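You operate a simulated robot arm through the tools that you are given. There is no shell and no other tool. Be economical: measure what you need, move in short steps, check, and stop when the job is done.

The job below is to be done with a simulated robot arm. You get a single attempt, and the scene is never put back.

## Task
Scrub the scale off both basins and nest them in the third.
Fine: rub the scale patch off with the pink cloth and put it back; the third is the clean one in the middle. What is to be rubbed or washed off counts as gone when no trace of it is left.

Only the result counts: the job must be done as asked and must still hold three seconds after the hand-in. Knocking over, shifting, dropping, spilling or breaking anything else fails it. Flat cloth is picked up by pressing the open fingertips on it (5 to 10 N) and closing them slowly along it; thin cloth reads only 2 to 8 mm in the jaws.

## Robot
A 7-joint arm with a two-finger parallel gripper, fixed in place. Base frame: the origin is at the foot of the arm, x ahead of it, y to its left, z up; the work surface is at about z = 84.7. Readings come in cm, rad, newtons and seconds.
With the tool pointing down near the work surface it reaches from about 46 to 92 cm from the base axis. Its first joint turns from -2.007 to 2.007 rad. Payload 3.91 kg.
The tool frame sits at the grasp point between the pads (the TCP): z along the fingers, y along the line on which they close. The tips reach 3 cm beyond it. Largest opening 11 cm; finger width 2, thickness 1; the body of the gripper, 4.8 by 11.2 cm, starts 5.5 cm behind the TCP.
Orientation is told as [roll, pitch, yaw] about the base's x, y, z axes, in that order, counted from this pose: with the fingers straight down and closing along the base's y, the tool's x points along the base's -x, its y along +y and its z along -z.

## Interface
- The arm moves only by the tool arm_command. Its arguments are lists of equal length, an entry for each row: "jaw": the opening, from 0 (shut) to 1 (fully open); "offset": the shift along the tool's x, y, z in cm, a list of three; "delta_rot": the turn, a rotation vector about the tool's x, y, z in rad, a list of three. In form: {"jaw": [jaw, ...], "offset": [[tx, ty, tz], ...], "delta_rot": [[ax, ay, az], ...]}. A call has 1 to 10 rows; each row shifts and turns the commanded pose from where the row before left it, along the tool's axes as they then stand. Rows are played at 5 a second. More than 5 cm and 0.15 rad between two rows, or a gripper value outside its range, and nothing of the call is played. Where a pose cannot be reached the arm comes as near as it can. A force on the tool above 40 N (or 10 N above the force at the start of the call, whichever is more), or a blocked arm, ends the call early, and 0.2 s more pass. Each finger travels about 15.3 cm/s and halts on what it meets, pressing with about 21 N; the grip force reading is that of the motor and also rises with nothing between the fingers. The clock runs only during rows and for 0.2 s after the last one: add rows that do not move to give the fingers time. It gives the time, the measured TCP pose, the force on the tool (base axes), the opening and the grip force at its end, in the units of the frame above (readings bear some noise), with the torque about the TCP (base axes, N m) and any sound that the robot's microphone picked up, and new pictures: "views" is both (left out), scene, wrist or none.
- Cameras (640 x 400 px; columns grow to the right, rows downward): "scene" is fixed at [39.99, 50.03, 159.46]; the picture's right is [-0.97, -0.24, 0.00], its down [-0.19, 0.79, -0.59] and it looks along [0.14, -0.57, -0.81] (base axes); focal length 365 px, centre (320, 200). "wrist" rides on the gripper at [7.3, 1.7, -10.3] in the tool frame; the picture's right is [-0.23, 0.97, 0.00], its down [-0.76, -0.18, -0.62] and it looks along [-0.61, -0.14, 0.78] (tool axes); focal length 222 px, centre (320, 200). There is no depth. A picture from a camera that has moved, and an enlarged one, comes with that camera's place and axes in the base frame and with its lens.
- lift_body(by): slides the trunk up (or, below 0, down) by that many cm; the arm rides with it, the base frame stays. It gives what a move gives, with no picture.
- zoom(camera, box): a new picture of the part [left, top, right, bottom] of that camera's present view, enlarged. It takes no simulated time.
- sign_off(): hands the job in; it is judged then, once.

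Work in short steps. Places have to be worked out from the pictures, the camera data and where the tool is seen: move nearer, look again, correct. Check each grasp and each placing, and mend what went wrong. You have 120 turns and 200 pictures in all, those below and enlarged ones among them. Open the gripper and draw the arm clear of the work before you hand the job in, unless the task says otherwise; then end with one line.

The tools are called after "Call:" as a command line: name --argument value ..., lists and objects as JSON in quotes. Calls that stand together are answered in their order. arm_command: Moves the arm, as the interface text tells. Its arguments: {"type":"object","properties":{"jaw":{"type":"array","items":{"type":"number"}},"offset":{"type":"array","items":{"type":"array","items":{"type":"number"}}},"delta_rot":{"type":"array","items":{"type":"array","items":{"type":"number"}}},"views":{"type":"string","enum":["both","scene","wrist","none"]}},"required":["jaw","offset","delta_rot"]} The other tools are called the same way: lift_body (by) slides the trunk up or down; zoom (camera, box) takes an enlarged picture of a part of a camera's view; sign_off () hands the job in.

At the start:

```text
clock: 0.0
tool_pos: [66.66, 1.58, 108.35]
ee_rot: [0.001, 0.0, -0.002]
contact_force: [0.4, 1.3, 0.4]
ft_torque: [0.0, 0.03, 0.0]
width: 11.0
gripper_force: 0.0
trunk travel left (down, up): [-77.5, 21.5]
```

scene: 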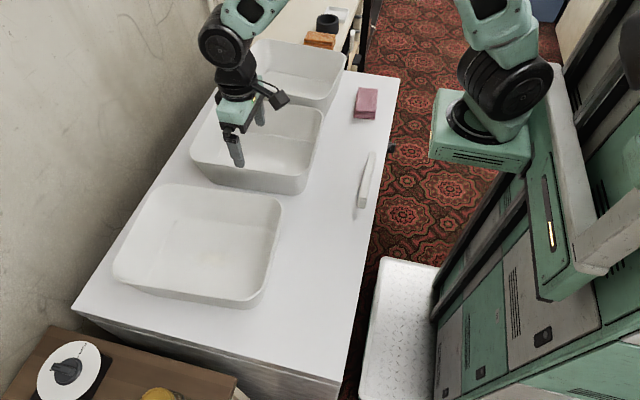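
wrist: 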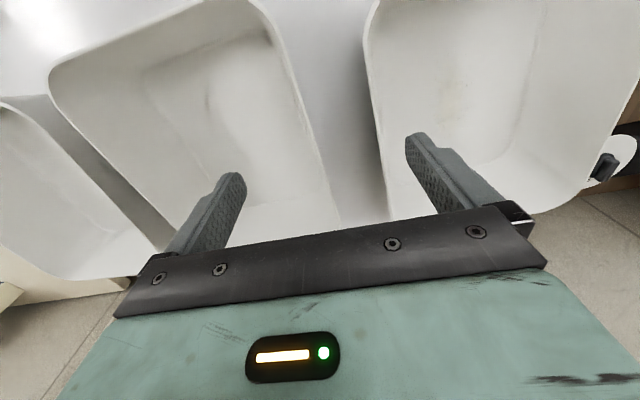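

I see three basins in a row along y, a pink cloth, and a white tool of some kind. I enlarge the parts to locate the scale patches and the cloth.

Call:
zoom --camera "scene" --box '[100, 170, 300, 310]'

Call:
zoom --camera "scene" --box '[200, 20, 400, 220]'

```text
2.86 times, centred on (200, 240) of scene
camera zoom: at [39.99, 50.03, 159.46], right [-0.97, -0.24, 0.0], down [-0.19, 0.79, -0.59], along [0.14, -0.57, -0.81], focal length 1043 px, centre (663, 86)
```

zoom: 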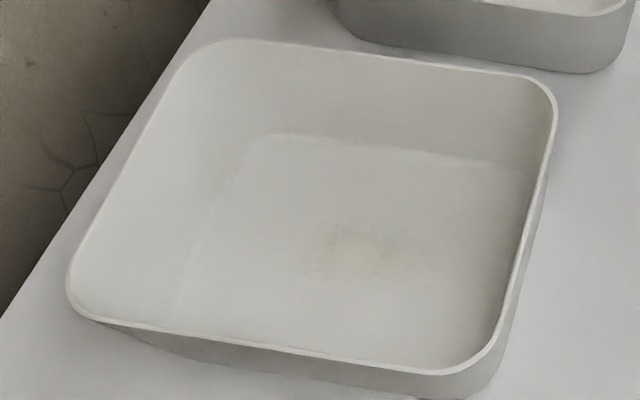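

```text
2.00 times, centred on (300, 120) of scene
camera zoom: at [39.99, 50.03, 159.46], right [-0.97, -0.24, 0.0], down [-0.19, 0.79, -0.59], along [0.14, -0.57, -0.81], focal length 730 px, centre (360, 360)
```

zoom: 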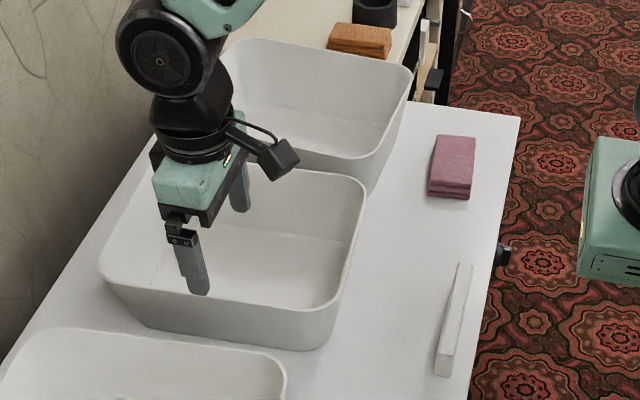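

The pink cloth seems a folded pad around (48, -41), about 6 cm wide in x. I move toward it at height, then turn the hand.

Call:
arm_command --jaw '[1, 1, 1, 1, 1, 1, 1, 1, 1, 1]' --offset '[[1.8, -4.2, 0], [1.8, -4.2, 0], [1.8, -4.2, 0], [1.8, -4.2, 0], [1.8, -4.2, 0], [1.8, -4.2, 0], [1.8, -4.2, 0], [1.8, -4.2, 0], [1.8, -4.2, 0], [1.8, -4.2, 0]]' --delta_rot '[[0, 0, 0], [0, 0, 0], [0, 0, 0], [0, 0, 0], [0, 0, 0], [0, 0, 0], [0, 0, 0], [0, 0, 0], [0, 0, 0], [0, 0, 0]]' --views "both"

Call:
arm_command --jaw '[1, 1, 1, 1, 1, 1, 1, 1, 1, 1]' --offset '[[0, 0, 0], [0, 0, 0], [0, 0, 0], [0, 0, 0], [0, 0, 0], [0, 0, 0], [0, 0, 0], [0, 0, 0], [0, 0, 0], [0, 0, 0]]' --delta_rot '[[0, 0, 0.15], [0, 0, 0.15], [0, 0, 0.15], [0, 0, 0.15], [0, 0, 0.15], [0, 0, 0.15], [0, 0, 0.15], [0, 0, 0.15], [0, 0, 0.15], [0, 0, 0.15]]' --views "both"

```text
clock: 2.2
tool_pos: [48.46, -40.33, 108.39]
ee_rot: [0.0, 0.0, 0.0]
contact_force: [0.5, 0.0, -0.1]
ft_torque: [-0.04, 0.01, 0.0]
width: 11.02
gripper_force: 0.1
trunk travel left (down, up): [-77.5, 21.5]
camera wrist: at [41.18, -38.78, 118.89], right [0.23, 0.97, 0.0], down [0.76, -0.18, 0.62], along [0.61, -0.14, -0.78], focal length 222 px, centre (320, 200)
```

scene: 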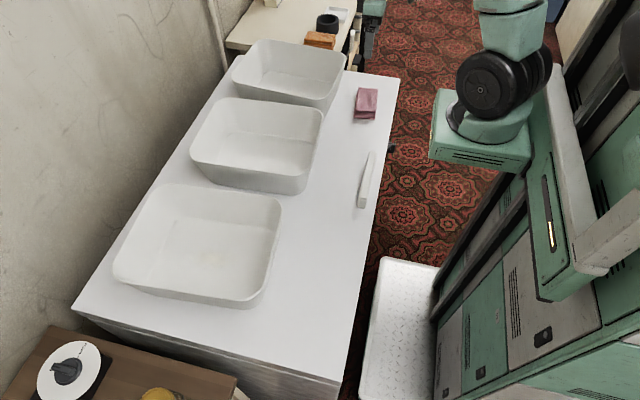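
wrist: 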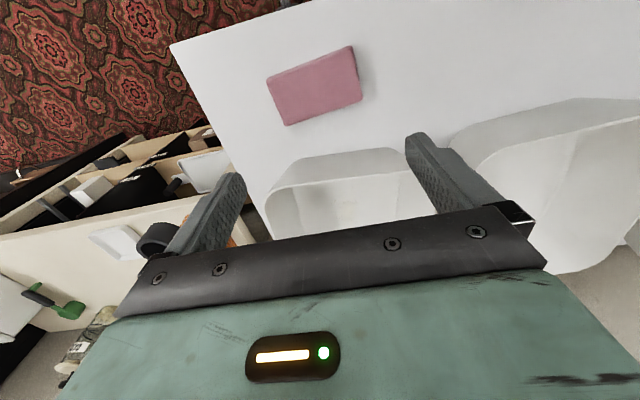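

```text
clock: 4.4
tool_pos: [48.55, -40.37, 108.38]
ee_rot: [0.0, 0.001, -1.504]
contact_force: [-0.3, -0.3, 0.0]
ft_torque: [-0.01, 0.0, -0.01]
width: 11.01
gripper_force: 0.0
trunk travel left (down, up): [-77.5, 21.5]
camera wrist: at [49.73, -33.07, 118.85], right [0.99, -0.16, 0.0], down [-0.13, -0.77, 0.62], along [-0.1, -0.61, -0.78], focal length 222 px, centre (320, 200)
```

scene: 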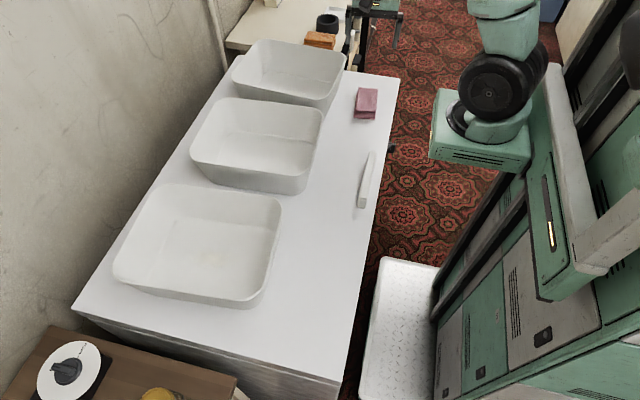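
wrist: 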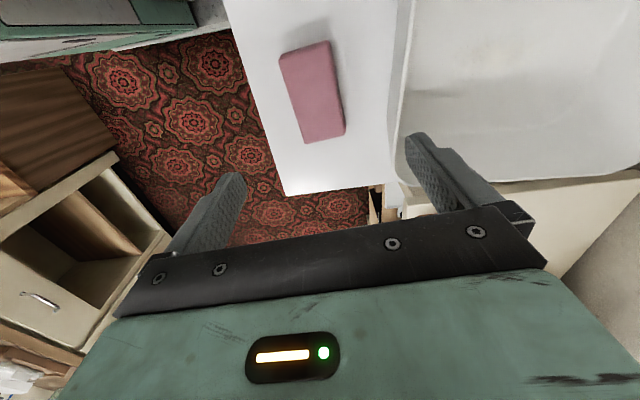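

The cloth's centre works out at (47.8, -40.8), about 6.7 x 11.4 cm, with its long side already in line with the hand. I centre over it and come down to z≈93 to check.

Call:
arm_command --jaw '[0.88, 0.88, 0.88, 0.88, 0.88]' --offset '[[-0.45, -0.73, 3], [0, 0, 4], [0, 0, 4], [0, 0, 4], [0, 0, 0]]' --delta_rot '[[0, 0, 0], [0, 0, 0], [0, 0, 0], [0, 0, 0], [0, 0, 0]]' --views "both"

```text
clock: 5.6
tool_pos: [47.75, -40.96, 93.34]
ee_rot: [0.001, -0.001, -1.502]
contact_force: [-0.2, 0.1, -0.4]
ft_torque: [-0.02, 0.0, 0.04]
width: 9.67
gripper_force: 0.1
trunk travel left (down, up): [-77.5, 21.5]
camera wrist: at [48.94, -33.66, 103.74], right [0.99, -0.16, 0.0], down [-0.12, -0.77, 0.62], along [-0.1, -0.62, -0.78], focal length 222 px, centre (320, 200)
```

scene: 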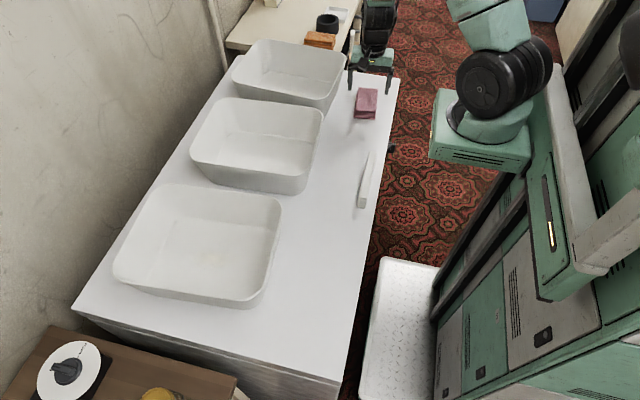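
wrist: 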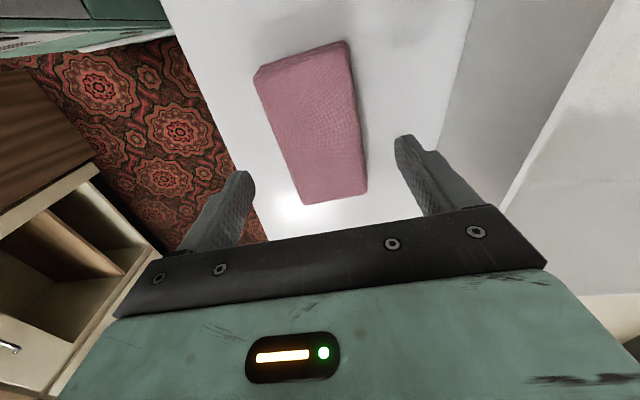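

The cloth lies centred between the fingers (centre ≈ (47.7, -41.1)). I lower to z≈88.6, tips about 0.9 cm over the counter, and close slowly.

Call:
arm_command --jaw '[0.88, 0.88, 0.75, 0.65, 0.55, 0.5, 0.45, 0.45]' --offset '[[0, 0, 2.5], [0, 0, 2.3], [0, 0, 0], [0, 0, 0], [0, 0, 0], [0, 0, 0], [0, 0, 0], [0, 0, 0]]' --delta_rot '[[0, 0, 0], [0, 0, 0], [0, 0, 0], [0, 0, 0], [0, 0, 0], [0, 0, 0], [0, 0, 0], [0, 0, 0]]' --views "both"

```text
clock: 7.4
tool_pos: [47.85, -40.71, 88.52]
ee_rot: [0.001, 0.0, -1.5]
contact_force: [0.2, 0.3, -0.3]
ft_torque: [0.02, -0.02, 0.0]
width: 6.52
gripper_force: 20.9
trunk travel left (down, up): [-77.5, 21.5]
camera wrist: at [48.96, -33.5, 98.95], right [0.99, -0.16, 0.0], down [-0.12, -0.77, 0.62], along [-0.1, -0.62, -0.78], focal length 222 px, centre (320, 200)
```

scene: 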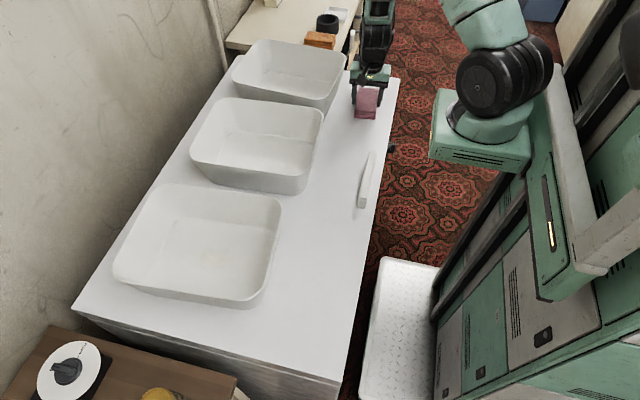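
wrist: 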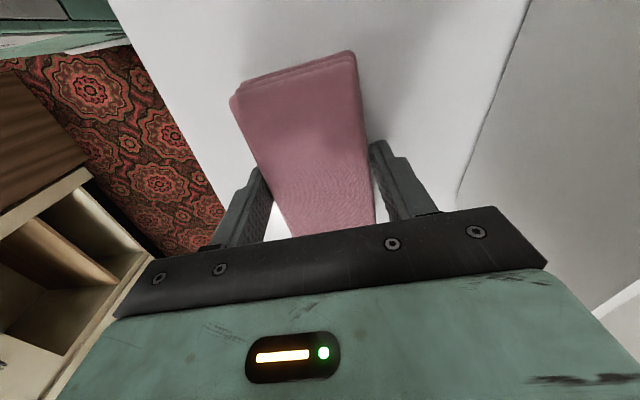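

The jaws hold the cloth at 6.5 cm; release pose to remember: (47.85, -40.71, 88.5), yaw -1.50. I lift it.

Call:
arm_command --jaw '[0.45, 0.45, 0.45, 0.45, 0.45, 0.45]' --offset '[[0, 0, -2], [0, 0, -4], [0, 0, -5], [0, 0, -5], [0, 0, -5], [0, 0, 0]]' --delta_rot '[[0, 0, 0], [0, 0, 0], [0, 0, 0], [0, 0, 0], [0, 0, 0], [0, 0, 0]]' --views "both"

Call:
zoom --camera "scene" --box '[220, 20, 380, 120]'

```text
clock: 8.8
tool_pos: [47.72, -40.99, 109.58]
ee_rot: [-0.001, 0.001, -1.501]
contact_force: [1.2, 0.2, -0.1]
ft_torque: [0.0, 0.0, -0.02]
width: 6.53
gripper_force: 21.1
trunk travel left (down, up): [-77.5, 21.5]
camera wrist: at [48.86, -33.7, 120.02], right [0.99, -0.16, 0.0], down [-0.12, -0.77, 0.62], along [-0.1, -0.62, -0.78], focal length 222 px, centre (320, 200)
```

scene: 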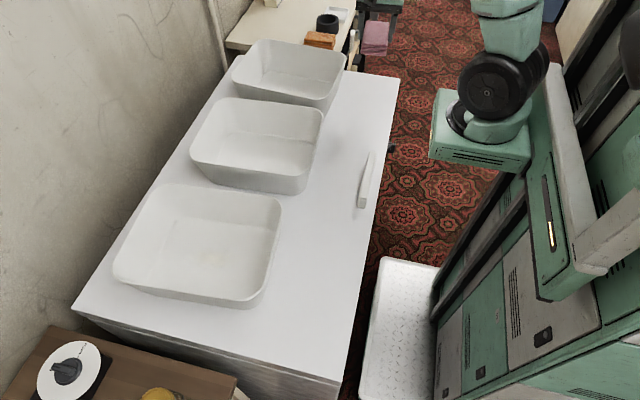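
wrist: 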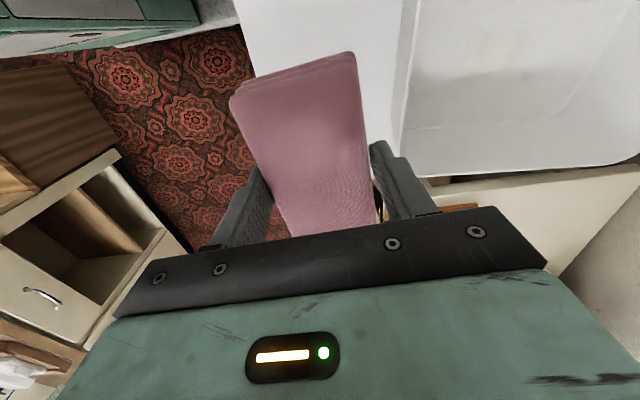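

```text
4.00 times, centred on (300, 70) of scene
camera zoom: at [39.99, 50.03, 159.46], right [-0.97, -0.24, 0.0], down [-0.19, 0.79, -0.59], along [0.14, -0.57, -0.81], focal length 1460 px, centre (400, 720)
```

zoom: 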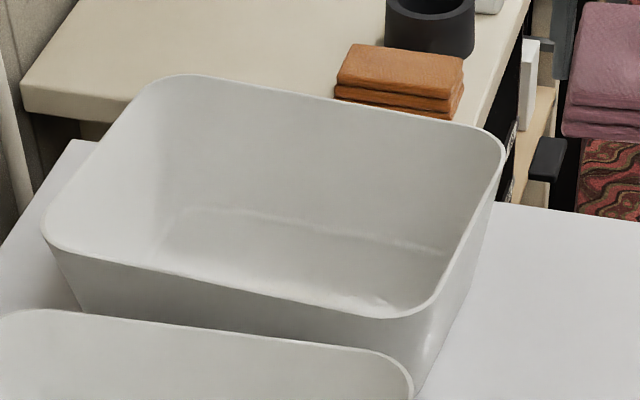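

The cloth came up and a tan patch shows in the right basin near (70, -40). I move the cloth above it, at height, and look.

Call:
arm_command --jaw '[0.45, 0.45, 0.45, 0.45, 0.45, 0.45]' --offset '[[0, 4.4, -1], [0, 4.4, -1], [0, 4.4, -1], [0, 4.4, 0], [-0.5, 4.4, 0], [0, 0, 0]]' --delta_rot '[[0, 0, 0], [0, 0, 0], [0, 0, 0], [0, 0, 0], [0, 0, 0], [0, 0, 0]]' --views "both"

Call:
zoom --camera "scene" --box '[220, 20, 380, 120]'

```text
clock: 10.2
tool_pos: [69.73, -39.81, 112.54]
ee_rot: [0.0, 0.0, -1.501]
contact_force: [0.4, -0.7, -0.4]
ft_torque: [-0.01, 0.02, 0.04]
width: 6.53
gripper_force: 21.5
trunk travel left (down, up): [-77.5, 21.5]
camera wrist: at [70.87, -32.54, 123.01], right [0.99, -0.16, 0.0], down [-0.12, -0.77, 0.62], along [-0.1, -0.62, -0.78], focal length 222 px, centre (320, 200)
```

scene: 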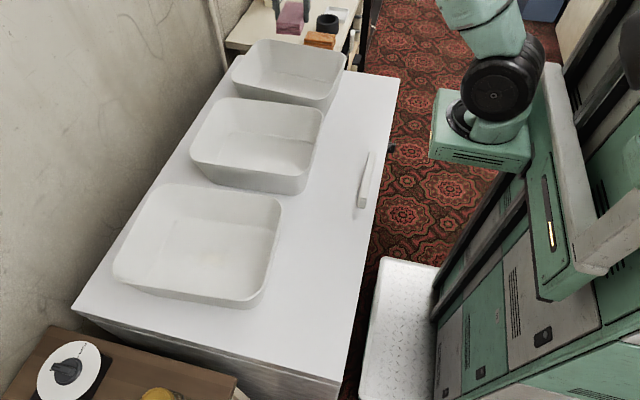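
wrist: 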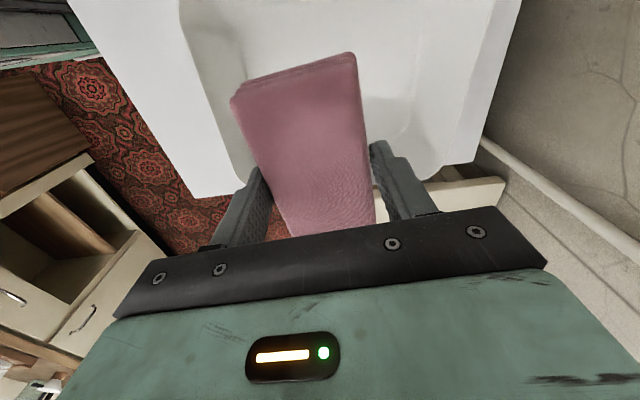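

```text
4.00 times, centred on (300, 70) of scene
camera zoom: at [39.99, 50.03, 159.46], right [-0.97, -0.24, 0.0], down [-0.19, 0.79, -0.59], along [0.14, -0.57, -0.81], focal length 1460 px, centre (400, 720)
```

zoom: 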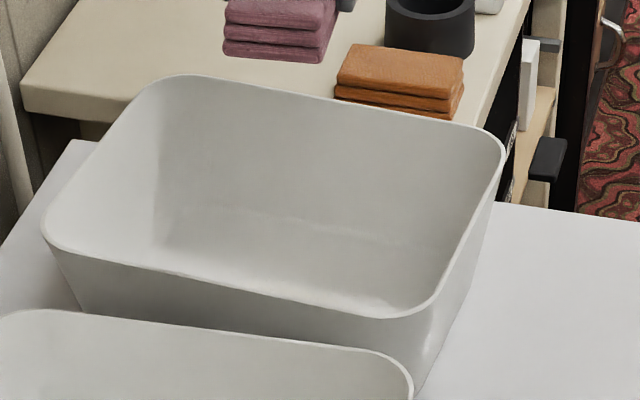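

The basin rim spans about x 57–86, y -50–-27, and the floor is wide enough for the cloth. I go down over the patch to z≈92, just short of contact.

Call:
arm_command --jaw '[0.45, 0.45, 0.45, 0.45, 0.45, 0.45]' --offset '[[0, 0, 5], [0, 0, 5], [0, 0, 5], [0, 0, 4], [0, 0, 1.5], [0, 0, 0]]' --delta_rot '[[0, 0, 0], [0, 0, 0], [0, 0, 0], [0, 0, 0], [0, 0, 0], [0, 0, 0]]' --views "wrist"

Call:
zoom --camera "scene" --box '[220, 20, 380, 120]'

```text
clock: 11.6
tool_pos: [69.82, -39.91, 92.04]
ee_rot: [0.001, 0.0, -1.501]
contact_force: [-0.4, 1.3, -0.6]
ft_torque: [0.0, 0.01, 0.01]
width: 6.51
gripper_force: 20.8
trunk travel left (down, up): [-77.5, 21.5]
camera wrist: at [70.95, -32.63, 102.52], right [0.99, -0.16, 0.0], down [-0.12, -0.77, 0.62], along [-0.1, -0.62, -0.78], focal length 222 px, centre (320, 200)
```

wrist: 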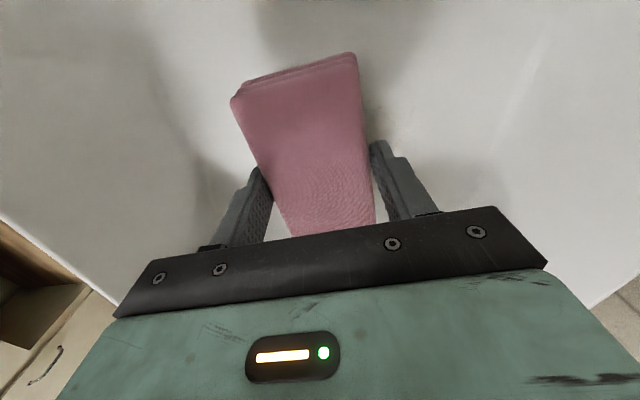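

```text
4.00 times, centred on (300, 70) of scene
camera zoom: at [39.99, 50.03, 159.46], right [-0.97, -0.24, 0.0], down [-0.19, 0.79, -0.59], along [0.14, -0.57, -0.81], focal length 1460 px, centre (400, 720)
```

zoom: 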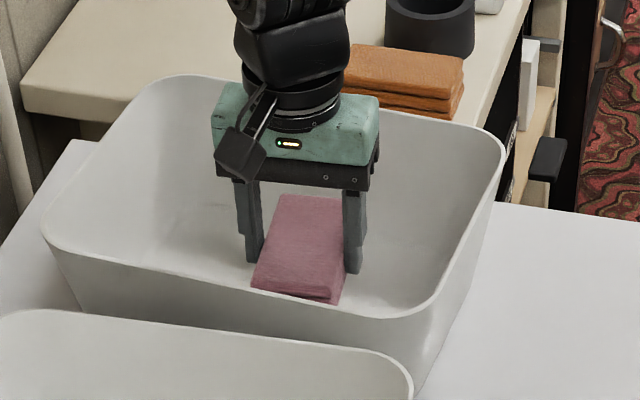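

The patch peeks out on the +x side of the cloth. I feel for the floor in small steps.

Call:
arm_command --jaw '[0.45, 0.45, 0.45, 0.45]' --offset '[[0, 0, 1], [0, 0, 0.7], [0, 0, 0.5], [0, 0, 0]]' --delta_rot '[[0, 0, 0], [0, 0, 0], [0, 0, 0], [0, 0, 0]]' --views "none"

```text
clock: 12.6
tool_pos: [69.75, -39.91, 89.88]
ee_rot: [0.0, 0.0, -1.502]
contact_force: [0.4, -0.5, 0.4]
ft_torque: [0.03, 0.02, -0.01]
width: 6.53
gripper_force: 21.0
trunk travel left (down, up): [-77.5, 21.5]
```

No contact yet at 89.9; I go on by small steps.

Call:
arm_command --jaw '[0.45, 0.45, 0.45, 0.45]' --offset '[[0, 0, 0.3], [0, 0, 0.3], [0, 0, 0.3], [0, 0, 0]]' --delta_rot '[[0, 0, 0], [0, 0, 0], [0, 0, 0], [0, 0, 0]]' --views "none"

```text
clock: 13.6
tool_pos: [69.86, -39.97, 89.13]
ee_rot: [0.0, -0.001, -1.501]
contact_force: [-0.3, 0.5, 0.2]
ft_torque: [-0.05, 0.0, 0.01]
width: 6.51
gripper_force: 20.6
trunk travel left (down, up): [-77.5, 21.5]
```

Still free; a little lower.

Call:
arm_command --jaw '[0.45, 0.45, 0.45]' --offset '[[0, 0, 0.25], [0, 0, 0.25], [0, 0, 0]]' --delta_rot '[[0, 0, 0], [0, 0, 0], [0, 0, 0]]' --views "none"

```text
clock: 14.5
tool_pos: [70.03, -39.91, 88.8]
ee_rot: [0.007, -0.004, -1.501]
contact_force: [-4.1, 2.0, 19.4]
ft_torque: [0.37, 0.1, 0.04]
width: 6.54
gripper_force: 21.2
trunk travel left (down, up): [-77.5, 21.5]
stopped in row 3: the force on the tool passed its limit at 41 N (the readings are from after the stop); the commanded pose is now the measured one
```

Floor contact is at z≈88.9 with about 19 N. I ease slightly and start a small stroke in x, watching the force.

Call:
arm_command --jaw '[0.45, 0.45, 0.45, 0.45]' --offset '[[0, 0, -0.06], [0, 1, 0], [0, 1, 0], [0, 0, 0]]' --delta_rot '[[0, 0, 0], [0, 0, 0], [0, 0, 0], [0, 0, 0]]' --views "none"

```text
clock: 15.5
tool_pos: [71.95, -39.79, 88.87]
ee_rot: [0.005, -0.004, -1.501]
contact_force: [-8.5, -2.6, 20.5]
ft_torque: [-0.01, -0.13, -0.01]
width: 6.55
gripper_force: 21.3
trunk travel left (down, up): [-77.5, 21.5]
```

Pressure is 20 N with 8.5 N drag, so I ease a bit and make longer x strokes over the patch.

Call:
arm_command --jaw '[0.45, 0.45, 0.45, 0.45, 0.45, 0.45, 0.45, 0.45, 0.45, 0.45]' --offset '[[0, 1, -0.05], [0, 1.5, 0], [0, -1.5, 0], [0, -1.5, 0], [0, -1.5, 0], [0, -1.5, 0], [0, -1.5, 0], [0, -1.5, 0], [0, 1.5, 0], [0, 1.5, 0]]' --delta_rot '[[0, 0, 0], [0, 0, 0], [0, 0, 0], [0, 0, 0], [0, 0, 0], [0, 0, 0], [0, 0, 0], [0, 0, 0], [0, 0, 0], [0, 0, 0]]' --views "none"

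Call:
zoom --camera "scene" --box '[220, 20, 380, 120]'

```text
clock: 17.7
tool_pos: [68.34, -40.13, 88.84]
ee_rot: [0.003, -0.004, -1.502]
contact_force: [-10.8, 1.0, 24.2]
ft_torque: [0.03, -0.37, 0.06]
width: 6.53
gripper_force: 21.3
trunk travel left (down, up): [-77.5, 21.5]
```

```text
4.00 times, centred on (300, 70) of scene
camera zoom: at [39.99, 50.03, 159.46], right [-0.97, -0.24, 0.0], down [-0.19, 0.79, -0.59], along [0.14, -0.57, -0.81], focal length 1460 px, centre (400, 720)
```

zoom: 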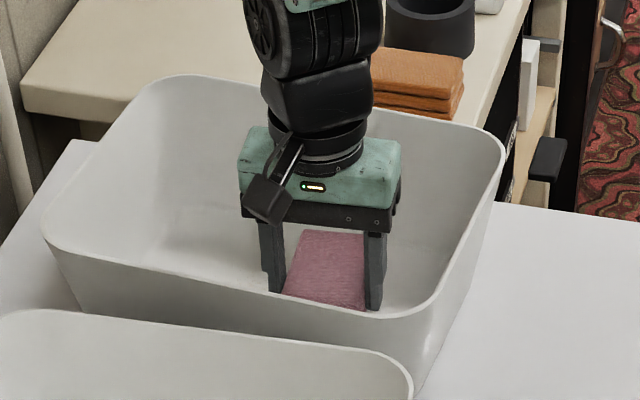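

The basin did not shift. I keep rubbing, adding y shifts to cover the whole patch.

Call:
arm_command --jaw '[0.45, 0.45, 0.45, 0.45, 0.45, 0.45, 0.45, 0.45, 0.45, 0.45]' --offset '[[2, 0, 0], [0, 2, 0], [0, 2, 0], [0, 2, 0], [-2, 0, 0], [-2, 0, 0], [0, -2, 0], [0, -2, 0], [0, -2, 0], [0, -2, 0]]' --delta_rot '[[0, 0, 0], [0, 0, 0], [0, 0, 0], [0, 0, 0], [0, 0, 0], [0, 0, 0], [0, 0, 0], [0, 0, 0], [0, 0, 0], [0, 0, 0]]' --views "none"

Call:
arm_command --jaw '[0.45, 0.45, 0.45, 0.45, 0.45, 0.45, 0.45, 0.45, 0.45, 0.45]' --offset '[[2, 0, 0], [0, 2, 0], [0, 2, 0], [0, 2, 0], [0, 2, 0], [0, -2, 0], [0, -2, 0], [0, -2, 0], [0, 2, 0], [0, 0, 0]]' --delta_rot '[[0, 0, 0], [0, 0, 0], [0, 0, 0], [0, 0, 0], [0, 0, 0], [0, 0, 0], [0, 0, 0], [0, 0, 0], [0, 0, 0], [0, 0, 0]]' --views "none"

```text
clock: 19.9
tool_pos: [66.62, -42.33, 88.88]
ee_rot: [0.006, -0.006, -1.501]
contact_force: [7.7, 0.7, 25.0]
ft_torque: [0.37, -0.49, -0.12]
width: 6.51
gripper_force: 21.6
trunk travel left (down, up): [-77.5, 21.5]
```

```text
clock: 20.6
tool_pos: [68.35, -40.23, 88.89]
ee_rot: [0.005, -0.005, -1.501]
contact_force: [-4.5, 1.3, 19.3]
ft_torque: [0.26, -0.46, 0.16]
width: 6.52
gripper_force: 20.9
trunk travel left (down, up): [-77.5, 21.5]
stopped in row 3: the force on the tool passed its limit at 42 N (the readings are from after the stop); the commanded pose is now the measured one
```

The force limit was tripped; I ease a little, do some more strokes, then lift to inspect.

Call:
arm_command --jaw '[0.45, 0.45, 0.45, 0.45, 0.45, 0.45, 0.45, 0.45, 0.45, 0.45]' --offset '[[0, 0, -0.08], [0, 1.5, 0], [0, 1.5, 0], [0, 1.5, 0], [0, 1.5, 0], [0, -1.5, 0], [0, -1.5, 0], [0, -1.5, 0], [0, -1.5, 0], [0, -1.5, 0]]' --delta_rot '[[0, 0, 0], [0, 0, 0], [0, 0, 0], [0, 0, 0], [0, 0, 0], [0, 0, 0], [0, 0, 0], [0, 0, 0], [0, 0, 0], [0, 0, 0]]' --views "none"

Call:
arm_command --jaw '[0.45, 0.45, 0.45, 0.45, 0.45, 0.45, 0.45, 0.45, 0.45, 0.45]' --offset '[[0, 0, -2], [0, 0, -4], [0, 0, -5], [0, 0, -5], [0, -4, -5], [0, -4, -2], [0, -4, 0], [0, -4, 0], [0, 0, 0], [0, 0, 0]]' --delta_rot '[[0, 0, 0], [0, 0, 0], [0, 0, 0], [0, 0, 0], [0, 0, 0], [0, 0, 0], [0, 0, 0], [0, 0, 0], [0, 0, 0], [0, 0, 0]]' --views "wrist"

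Call:
zoom --camera "wrist" --box '[400, 0, 640, 150]'

Call:
zoom --camera "scene" --box '[220, 20, 380, 120]'

```text
clock: 22.8
tool_pos: [66.62, -40.34, 88.86]
ee_rot: [0.003, -0.003, -1.501]
contact_force: [6.1, 0.9, 17.7]
ft_torque: [0.02, -0.81, -0.03]
width: 6.55
gripper_force: 21.1
trunk travel left (down, up): [-77.5, 21.5]
```

```text
refused: row 5 steps farther than a row can; nothing moved
```

```text
2.67 times, centred on (520, 75) of wrist
camera zoom: at [67.83, -32.95, 99.23], right [0.99, -0.16, 0.0], down [-0.13, -0.77, 0.63], along [-0.1, -0.62, -0.78], focal length 592 px, centre (-213, 533)
```

zoom: 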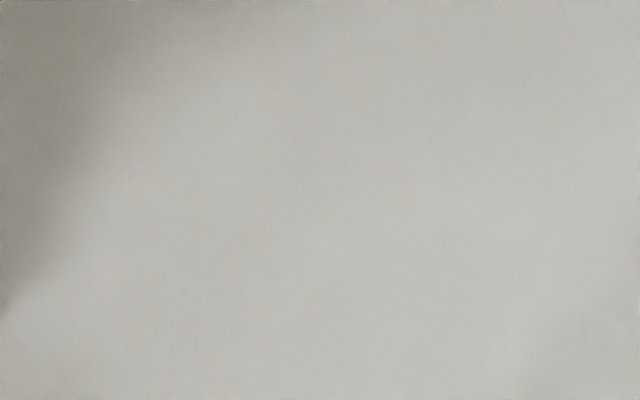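

```text
4.00 times, centred on (300, 70) of scene
camera zoom: at [39.99, 50.03, 159.46], right [-0.97, -0.24, 0.0], down [-0.19, 0.79, -0.59], along [0.14, -0.57, -0.81], focal length 1460 px, centre (400, 720)
```

zoom: 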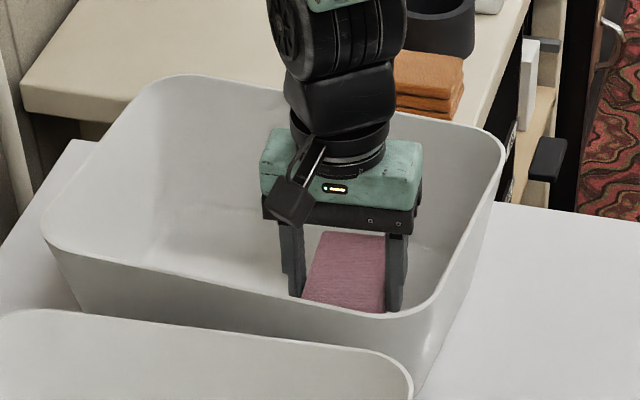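

That lift call was refused for step length; I lift in legal steps, then back off in -x to look.

Call:
arm_command --jaw '[0.45, 0.45, 0.45, 0.45, 0.45, 0.45, 0.45, 0.45, 0.45, 0.45]' --offset '[[0, 0, -2], [0, 0, -4], [0, 0, -5], [0, 0, -5], [0, 0, -5], [0, -4, -2], [0, -4, 0], [0, -4, 0], [0, -4, 0], [0, 0, 0]]' --delta_rot '[[0, 0, 0], [0, 0, 0], [0, 0, 0], [0, 0, 0], [0, 0, 0], [0, 0, 0], [0, 0, 0], [0, 0, 0], [0, 0, 0], [0, 0, 0]]' --views "wrist"

Call:
zoom --camera "wrist" --box '[370, 0, 610, 150]'

```text
clock: 24.9
tool_pos: [50.63, -41.34, 111.89]
ee_rot: [0.0, -0.004, -1.503]
contact_force: [0.2, -0.7, -1.0]
ft_torque: [0.03, -0.03, 0.0]
width: 6.53
gripper_force: 20.7
trunk travel left (down, up): [-77.5, 21.5]
camera wrist: at [51.74, -34.13, 122.21], right [0.99, -0.16, 0.0], down [-0.12, -0.77, 0.63], along [-0.1, -0.62, -0.78], focal length 222 px, centre (320, 200)
```

wrist: 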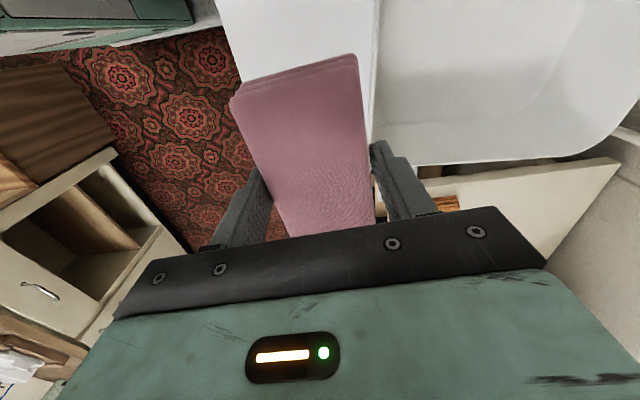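

```text
2.67 times, centred on (490, 75) of wrist
camera zoom: at [51.74, -34.13, 122.21], right [0.99, -0.16, 0.0], down [-0.12, -0.77, 0.63], along [-0.1, -0.62, -0.78], focal length 592 px, centre (-133, 533)
```

zoom: 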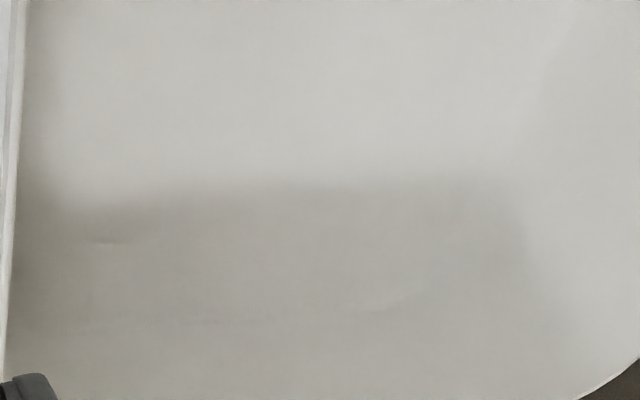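

Where the patch was, the floor now looks clean. I shift +y to see the part of the floor nearer the middle.

Call:
arm_command --jaw '[0.45, 0.45, 0.45, 0.45, 0.45]' --offset '[[4, 0, 0], [4, 0, 0], [3, 1, 0], [3, 0, 0], [0, 0, 0]]' --delta_rot '[[0, 0, 0], [0, 0, 0], [0, 0, 0], [0, 0, 0], [0, 0, 0]]' --views "wrist"

Call:
zoom --camera "wrist" --box '[370, 0, 610, 150]'

Call:
zoom --camera "scene" --box '[220, 20, 380, 120]'

```text
clock: 26.1
tool_pos: [50.67, -27.26, 111.74]
ee_rot: [-0.001, -0.003, -1.5]
contact_force: [-0.1, 0.3, -0.3]
ft_torque: [-0.01, 0.01, 0.01]
width: 6.54
gripper_force: 21.0
trunk travel left (down, up): [-77.5, 21.5]
camera wrist: at [51.93, -19.9, 122.19], right [0.99, -0.16, 0.0], down [-0.12, -0.77, 0.63], along [-0.1, -0.62, -0.78], focal length 222 px, centre (320, 200)
```

wrist: 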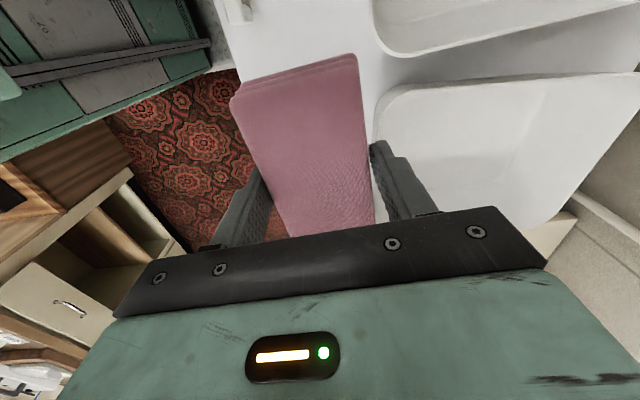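

```text
2.67 times, centred on (490, 75) of wrist
camera zoom: at [51.93, -19.9, 122.19], right [0.99, -0.16, 0.0], down [-0.12, -0.77, 0.63], along [-0.1, -0.62, -0.78], focal length 592 px, centre (-133, 533)
```

zoom: 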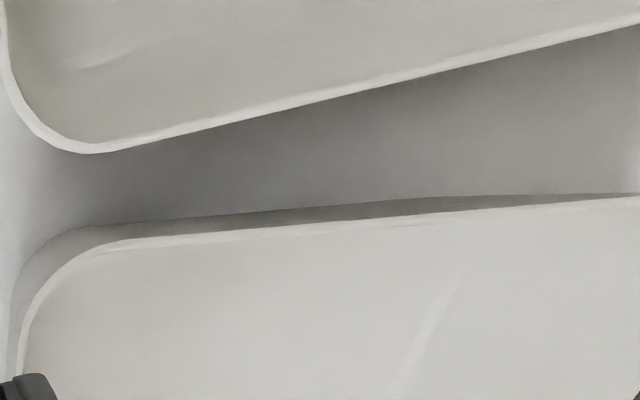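

```text
4.00 times, centred on (300, 70) of scene
camera zoom: at [39.99, 50.03, 159.46], right [-0.97, -0.24, 0.0], down [-0.19, 0.79, -0.59], along [0.14, -0.57, -0.81], focal length 1460 px, centre (400, 720)
```

zoom: 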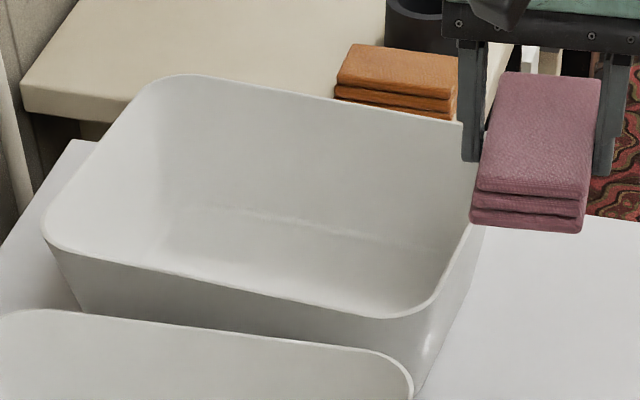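

The right basin's floor is clean in view. Now I carry the cloth over to the left basin, whose patch I put near (72.4, 20).

Call:
arm_command --jaw '[0.45, 0.45, 0.45, 0.45, 0.45, 0.45, 0.45, 0.45, 0.45, 0.45]' --offset '[[4.2, 1, -0.3], [4.2, 1, -0.3], [4.2, 1, 0], [4.2, 1, 0], [4.2, 1, 0], [4.2, 1, 0], [4.2, 1, 0], [4.2, 1, 0], [4.2, 1, 0], [4.2, 1, 0]]' --delta_rot '[[0, 0, 0], [0, 0, 0], [0, 0, 0], [0, 0, 0], [0, 0, 0], [0, 0, 0], [0, 0, 0], [0, 0, 0], [0, 0, 0], [0, 0, 0]]' --views "both"

Call:
zoom --camera "scene" --box '[100, 170, 300, 310]'

```text
clock: 28.4
tool_pos: [57.67, 15.05, 112.1]
ee_rot: [0.002, -0.003, -1.503]
contact_force: [-0.1, -1.1, -0.3]
ft_torque: [0.04, -0.01, 0.01]
width: 6.53
gripper_force: 21.0
trunk travel left (down, up): [-77.5, 21.5]
camera wrist: at [58.87, 22.38, 122.46], right [0.99, -0.16, 0.0], down [-0.13, -0.77, 0.63], along [-0.1, -0.62, -0.78], focal length 222 px, centre (320, 200)
```

scene: 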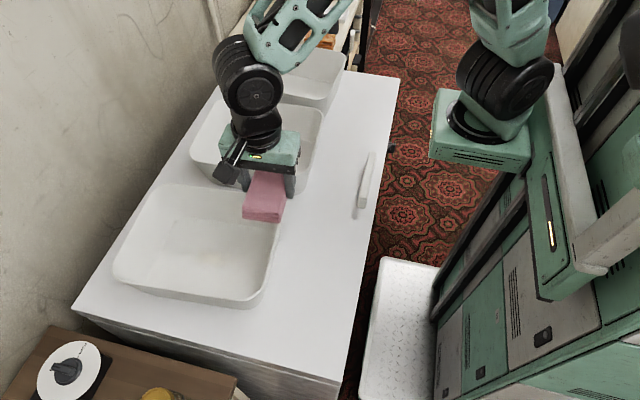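
wrist: 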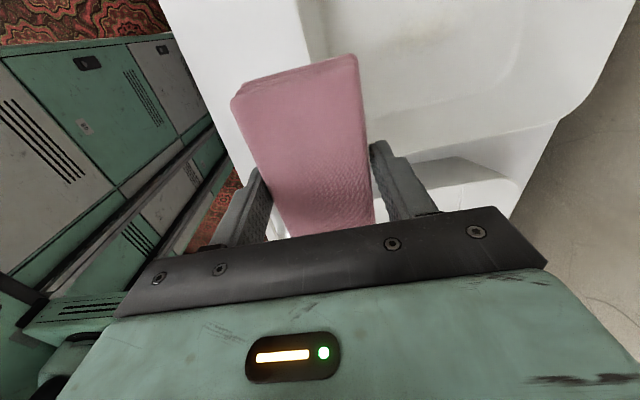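

```text
2.86 times, centred on (200, 240) of scene
camera zoom: at [39.99, 50.03, 159.46], right [-0.97, -0.24, 0.0], down [-0.19, 0.79, -0.59], along [0.14, -0.57, -0.81], focal length 1043 px, centre (663, 86)
```

zoom: 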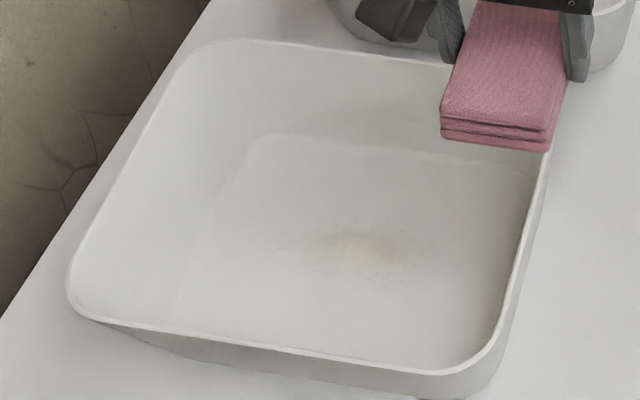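

The left patch cross-checks to (72.7, 19.5) from both cameras. I move over it and descend to z≈90.

Call:
arm_command --jaw '[0.45, 0.45, 0.45, 0.45, 0.45, 0.45, 0.45, 0.45, 0.45, 0.45]' --offset '[[0.8, 3.8, 0], [0.8, 3.8, 0], [0.9, 3.8, 0], [0.9, 3.9, 0], [0, 0, 5], [0, 0, 5], [0, 0, 5], [0, 0, 5], [0, 0, 2], [0, 0, 0]]' --delta_rot '[[0, 0, 0], [0, 0, 0], [0, 0, 0], [0, 0, 0], [0, 0, 0], [0, 0, 0], [0, 0, 0], [0, 0, 0], [0, 0, 0], [0, 0, 0]]' --views "both"

```text
clock: 30.6
tool_pos: [72.79, 19.7, 90.21]
ee_rot: [0.001, -0.003, -1.5]
contact_force: [0.6, -0.1, -0.3]
ft_torque: [-0.01, -0.03, 0.0]
width: 6.54
gripper_force: 21.0
trunk travel left (down, up): [-77.5, 21.5]
camera wrist: at [73.99, 27.01, 100.57], right [0.99, -0.16, 0.0], down [-0.13, -0.77, 0.63], along [-0.1, -0.62, -0.78], focal length 222 px, centre (320, 200)
```

scene: 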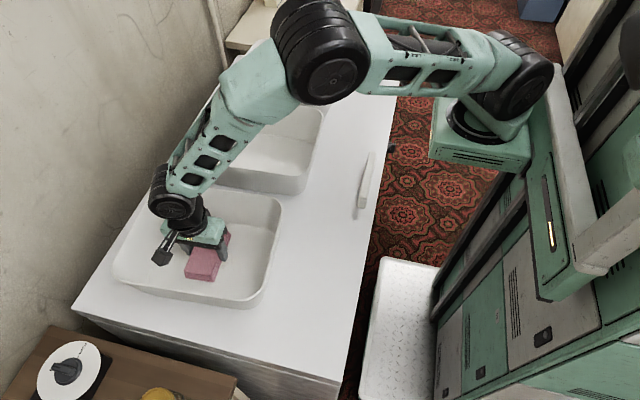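
wrist: 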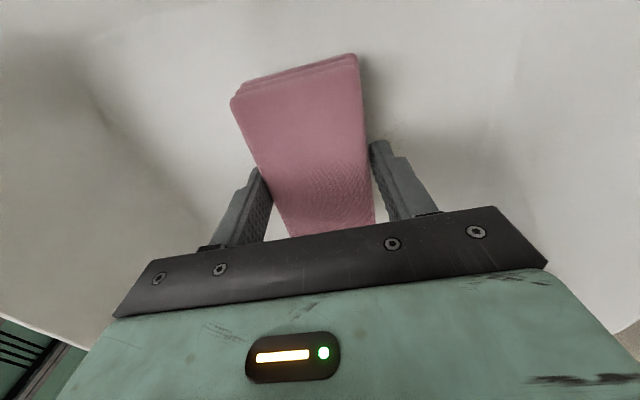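

I'm just above the floor with the patch under the cloth. I press gently down to the contact height.

Call:
arm_command --jaw '[0.45, 0.45, 0.45, 0.45, 0.45, 0.45]' --offset '[[0, 0, 0.6], [0, 0, 0.4], [0, 0, 0.15], [0, 0, 0.1], [0, 0, 0.08], [0, 0, 0]]' --delta_rot '[[0, 0, 0], [0, 0, 0], [0, 0, 0], [0, 0, 0], [0, 0, 0], [0, 0, 0]]' --views "none"

```text
clock: 31.9
tool_pos: [72.93, 19.67, 88.87]
ee_rot: [0.001, -0.002, -1.501]
contact_force: [0.6, 0.5, 3.9]
ft_torque: [-0.08, -0.21, 0.02]
width: 6.52
gripper_force: 21.1
trunk travel left (down, up): [-77.5, 21.5]
```

Light contact of 4 N; I press 0.12 cm more and stroke around the patch.

Call:
arm_command --jaw '[0.45, 0.45, 0.45, 0.45, 0.45, 0.45, 0.45, 0.45, 0.45, 0.45]' --offset '[[0, 0, 0.1], [0, 1.5, 0], [0, 1.5, 0], [0, 1, 0], [0, -1.5, 0], [0, -1.5, 0], [0, -1.5, 0], [0, -1.5, 0], [0, -1.5, 0], [0, -1, 0]]' --delta_rot '[[0, 0, 0], [0, 0, 0], [0, 0, 0], [0, 0, 0], [0, 0, 0], [0, 0, 0], [0, 0, 0], [0, 0, 0], [0, 0, 0], [0, 0, 0]]' --views "none"

```text
clock: 34.1
tool_pos: [68.37, 19.36, 88.74]
ee_rot: [0.005, -0.002, -1.501]
contact_force: [6.9, 0.3, 16.6]
ft_torque: [0.01, -0.8, -0.01]
width: 6.54
gripper_force: 21.1
trunk travel left (down, up): [-77.5, 21.5]
```

Good pressure (17 N) with sliding. I continue with strokes at +y and -y offsets.

Call:
arm_command --jaw '[0.45, 0.45, 0.45, 0.45, 0.45, 0.45, 0.45, 0.45, 0.45, 0.45]' --offset '[[2, 0, 0], [0, 2, 0], [0, 2, 0], [0, 2, 0], [0, 2, 0], [-2, 0, 0], [-2, 0, 0], [0, -2, 0], [0, -2, 0], [0, -2, 0]]' --delta_rot '[[0, 0, 0], [0, 0, 0], [0, 0, 0], [0, 0, 0], [0, 0, 0], [0, 0, 0], [0, 0, 0], [0, 0, 0], [0, 0, 0], [0, 0, 0]]' --views "none"

Call:
arm_command --jaw '[0.45, 0.45, 0.45, 0.45, 0.45, 0.45, 0.45, 0.45, 0.45, 0.45]' --offset '[[2, 0, 0], [0, 2, 0], [0, 2, 0], [0, 2, 0], [0, -2, 0], [0, -2, 0], [0, -2, 0], [0, -2, 0], [0, 2, 0], [0, 0, 0]]' --delta_rot '[[0, 0, 0], [0, 0, 0], [0, 0, 0], [0, 0, 0], [0, 0, 0], [0, 0, 0], [0, 0, 0], [0, 0, 0], [0, 0, 0], [0, 0, 0]]' --views "none"

Call:
zoom --camera "scene" --box '[100, 170, 300, 310]'

```text
clock: 36.4
tool_pos: [70.8, 17.49, 88.89]
ee_rot: [0.007, -0.002, -1.501]
contact_force: [13.5, -1.2, 33.5]
ft_torque: [-0.4, -0.99, 0.16]
width: 6.52
gripper_force: 20.5
trunk travel left (down, up): [-77.5, 21.5]
```

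```text
clock: 36.9
tool_pos: [70.86, 19.63, 88.77]
ee_rot: [-0.003, -0.002, -1.499]
contact_force: [-2.7, -2.8, 20.2]
ft_torque: [-0.29, -0.62, -0.13]
width: 6.56
gripper_force: 20.7
trunk travel left (down, up): [-77.5, 21.5]
stopped in row 2: the force on the tool passed its limit at 48 N (the readings are from after the stop); the commanded pose is now the measured one
```

```text
2.86 times, centred on (200, 240) of scene
camera zoom: at [39.99, 50.03, 159.46], right [-0.97, -0.24, 0.0], down [-0.19, 0.79, -0.59], along [0.14, -0.57, -0.81], focal length 1043 px, centre (663, 86)
```

zoom: 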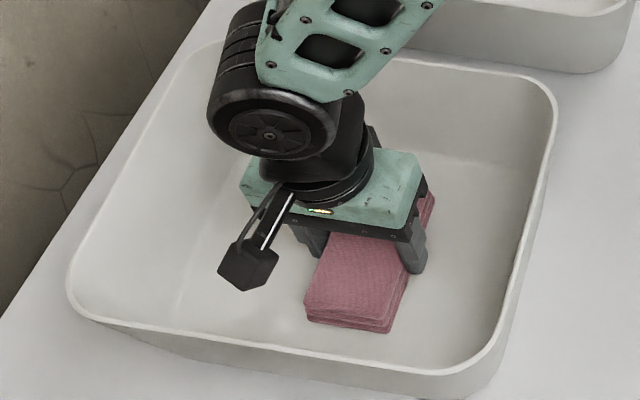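

The basin is still in place. I ease 0.08 and add a few x strokes, then lift and inspect.

Call:
arm_command --jaw '[0.45, 0.45, 0.45, 0.45, 0.45, 0.45, 0.45, 0.45, 0.45, 0.45]' --offset '[[0, 0, -0.07], [0, 1.7, 0], [0, 1.7, 0], [0, 1.7, 0], [0, -1.7, 0], [0, -1.7, 0], [0, -1.7, 0], [0, -1.7, 0], [0, -1, 0], [0, 1, 0]]' --delta_rot '[[0, 0, 0], [0, 0, 0], [0, 0, 0], [0, 0, 0], [0, 0, 0], [0, 0, 0], [0, 0, 0], [0, 0, 0], [0, 0, 0], [0, 0, 0]]' --views "none"

Call:
arm_command --jaw '[0.45, 0.45, 0.45, 0.45, 0.45, 0.45, 0.45, 0.45, 0.45, 0.45]' --offset '[[0, 0, -2], [0, 0, -4], [0, 0, -5], [0, 0, -5], [0, 0, -5], [-1, -3.5, -3], [-1, -4, 0], [-1, -4, 0], [0, -2, 0], [0, 0, 0]]' --delta_rot '[[0, 0, 0], [0, 0, 0], [0, 0, 0], [0, 0, 0], [0, 0, 0], [0, 0, 0], [0, 0, 0], [0, 0, 0], [0, 0, 0], [0, 0, 0]]' --views "wrist"

Call:
zoom --camera "wrist" --box '[350, 0, 590, 150]'

Call:
zoom --camera "scene" --box '[100, 170, 300, 310]'

```text
clock: 39.1
tool_pos: [68.92, 19.61, 88.85]
ee_rot: [-0.01, -0.002, -1.498]
contact_force: [-14.0, -1.5, 34.6]
ft_torque: [-0.04, -0.67, -0.04]
width: 6.51
gripper_force: 21.1
trunk travel left (down, up): [-77.5, 21.5]
```

```text
clock: 41.3
tool_pos: [56.14, 15.7, 112.97]
ee_rot: [-0.005, -0.004, -1.498]
contact_force: [-1.3, -0.4, -0.9]
ft_torque: [0.02, 0.01, 0.0]
width: 6.55
gripper_force: 21.1
trunk travel left (down, up): [-77.5, 21.5]
camera wrist: at [57.33, 23.05, 123.36], right [0.99, -0.16, 0.0], down [-0.12, -0.77, 0.63], along [-0.1, -0.62, -0.78], focal length 222 px, centre (320, 200)
```

wrist: 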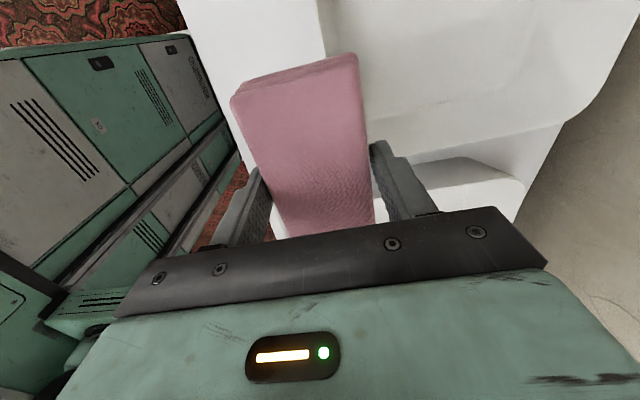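

```text
2.67 times, centred on (470, 75) of wrist
camera zoom: at [57.33, 23.05, 123.36], right [0.99, -0.16, 0.0], down [-0.12, -0.77, 0.63], along [-0.1, -0.62, -0.78], focal length 592 px, centre (-80, 533)
```

zoom: 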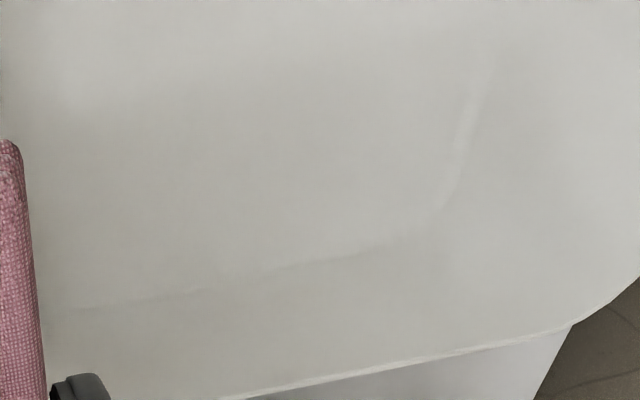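

```text
2.86 times, centred on (200, 240) of scene
camera zoom: at [39.99, 50.03, 159.46], right [-0.97, -0.24, 0.0], down [-0.19, 0.79, -0.59], along [0.14, -0.57, -0.81], focal length 1043 px, centre (663, 86)
```

zoom: 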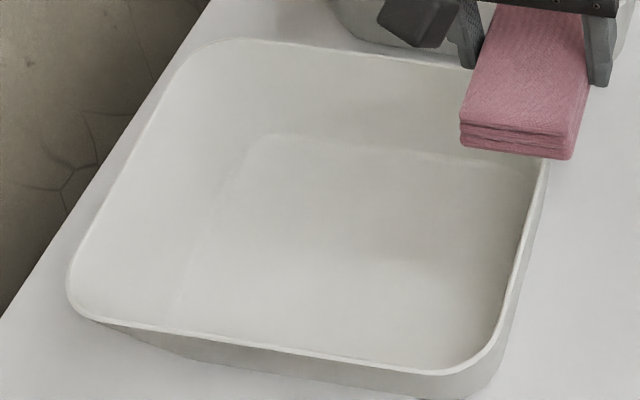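

Left basin is clean too. Now I carry the cloth back to its place at (47.85, -40.71).

Call:
arm_command --jaw '[0.45, 0.45, 0.45, 0.45, 0.45, 0.45, 0.45, 0.45, 0.45, 0.45]' --offset '[[-4.3, -0.95, 0], [-4.3, -0.95, 0], [-4.3, -0.95, 0], [-4.3, -0.95, 0], [-4.3, -0.95, 0], [-4.3, -0.95, 0], [-4.3, -0.95, 0], [-4.3, -0.95, 0], [-4.3, -0.95, 0], [-4.3, -0.95, 0]]' --delta_rot '[[0, 0, 0], [0, 0, 0], [0, 0, 0], [0, 0, 0], [0, 0, 0], [0, 0, 0], [0, 0, 0], [0, 0, 0], [0, 0, 0], [0, 0, 0]]' --views "none"

Call:
arm_command --jaw '[0.45, 0.45, 0.45, 0.45, 0.45, 0.45, 0.45, 0.45, 0.45]' --offset '[[-4.3, -0.95, 0], [-4.3, -0.95, 0], [-4.1, -0.95, 0], [0, 0, 5], [0, 0, 5], [0, 0, 5], [0, 0, 5], [0, 0, 2], [0, 0, 0]]' --delta_rot '[[0, 0, 0], [0, 0, 0], [0, 0, 0], [0, 0, 0], [0, 0, 0], [0, 0, 0], [0, 0, 0], [0, 0, 0], [0, 0, 0]]' --views "wrist"

```text
clock: 43.5
tool_pos: [49.59, -27.81, 112.86]
ee_rot: [-0.006, -0.003, -1.499]
contact_force: [0.1, 1.1, -0.8]
ft_torque: [-0.02, -0.03, -0.01]
width: 6.53
gripper_force: 21.4
trunk travel left (down, up): [-77.5, 21.5]
```

```text
clock: 45.5
tool_pos: [47.62, -40.97, 90.92]
ee_rot: [-0.004, -0.004, -1.5]
contact_force: [-0.8, -0.2, -0.7]
ft_torque: [0.0, -0.03, -0.02]
width: 6.55
gripper_force: 20.9
trunk travel left (down, up): [-77.5, 21.5]
camera wrist: at [48.81, -33.5, 101.27], right [0.99, -0.16, 0.0], down [-0.12, -0.77, 0.63], along [-0.1, -0.62, -0.78], focal length 222 px, centre (320, 200)
```

wrist: 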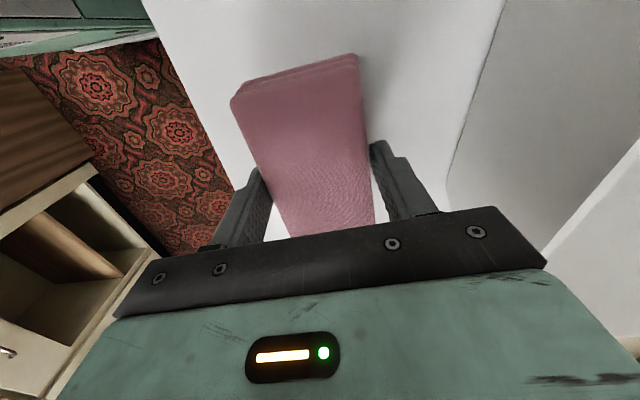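

I correct by 0.2 cm and set it down softly to z≈88.5.

Call:
arm_command --jaw '[0.45, 0.45, 0.45, 0.45]' --offset '[[0.2, 0.2, 1], [0, 0, 1], [0, 0, 0.35], [0, 0, 0]]' --delta_rot '[[0, 0, 0], [0, 0, 0], [0, 0, 0], [0, 0, 0]]' --views "none"

```text
clock: 46.5
tool_pos: [47.81, -40.74, 88.59]
ee_rot: [-0.005, -0.003, -1.498]
contact_force: [0.5, 0.5, -0.3]
ft_torque: [0.02, -0.02, 0.01]
width: 6.52
gripper_force: 20.5
trunk travel left (down, up): [-77.5, 21.5]
```

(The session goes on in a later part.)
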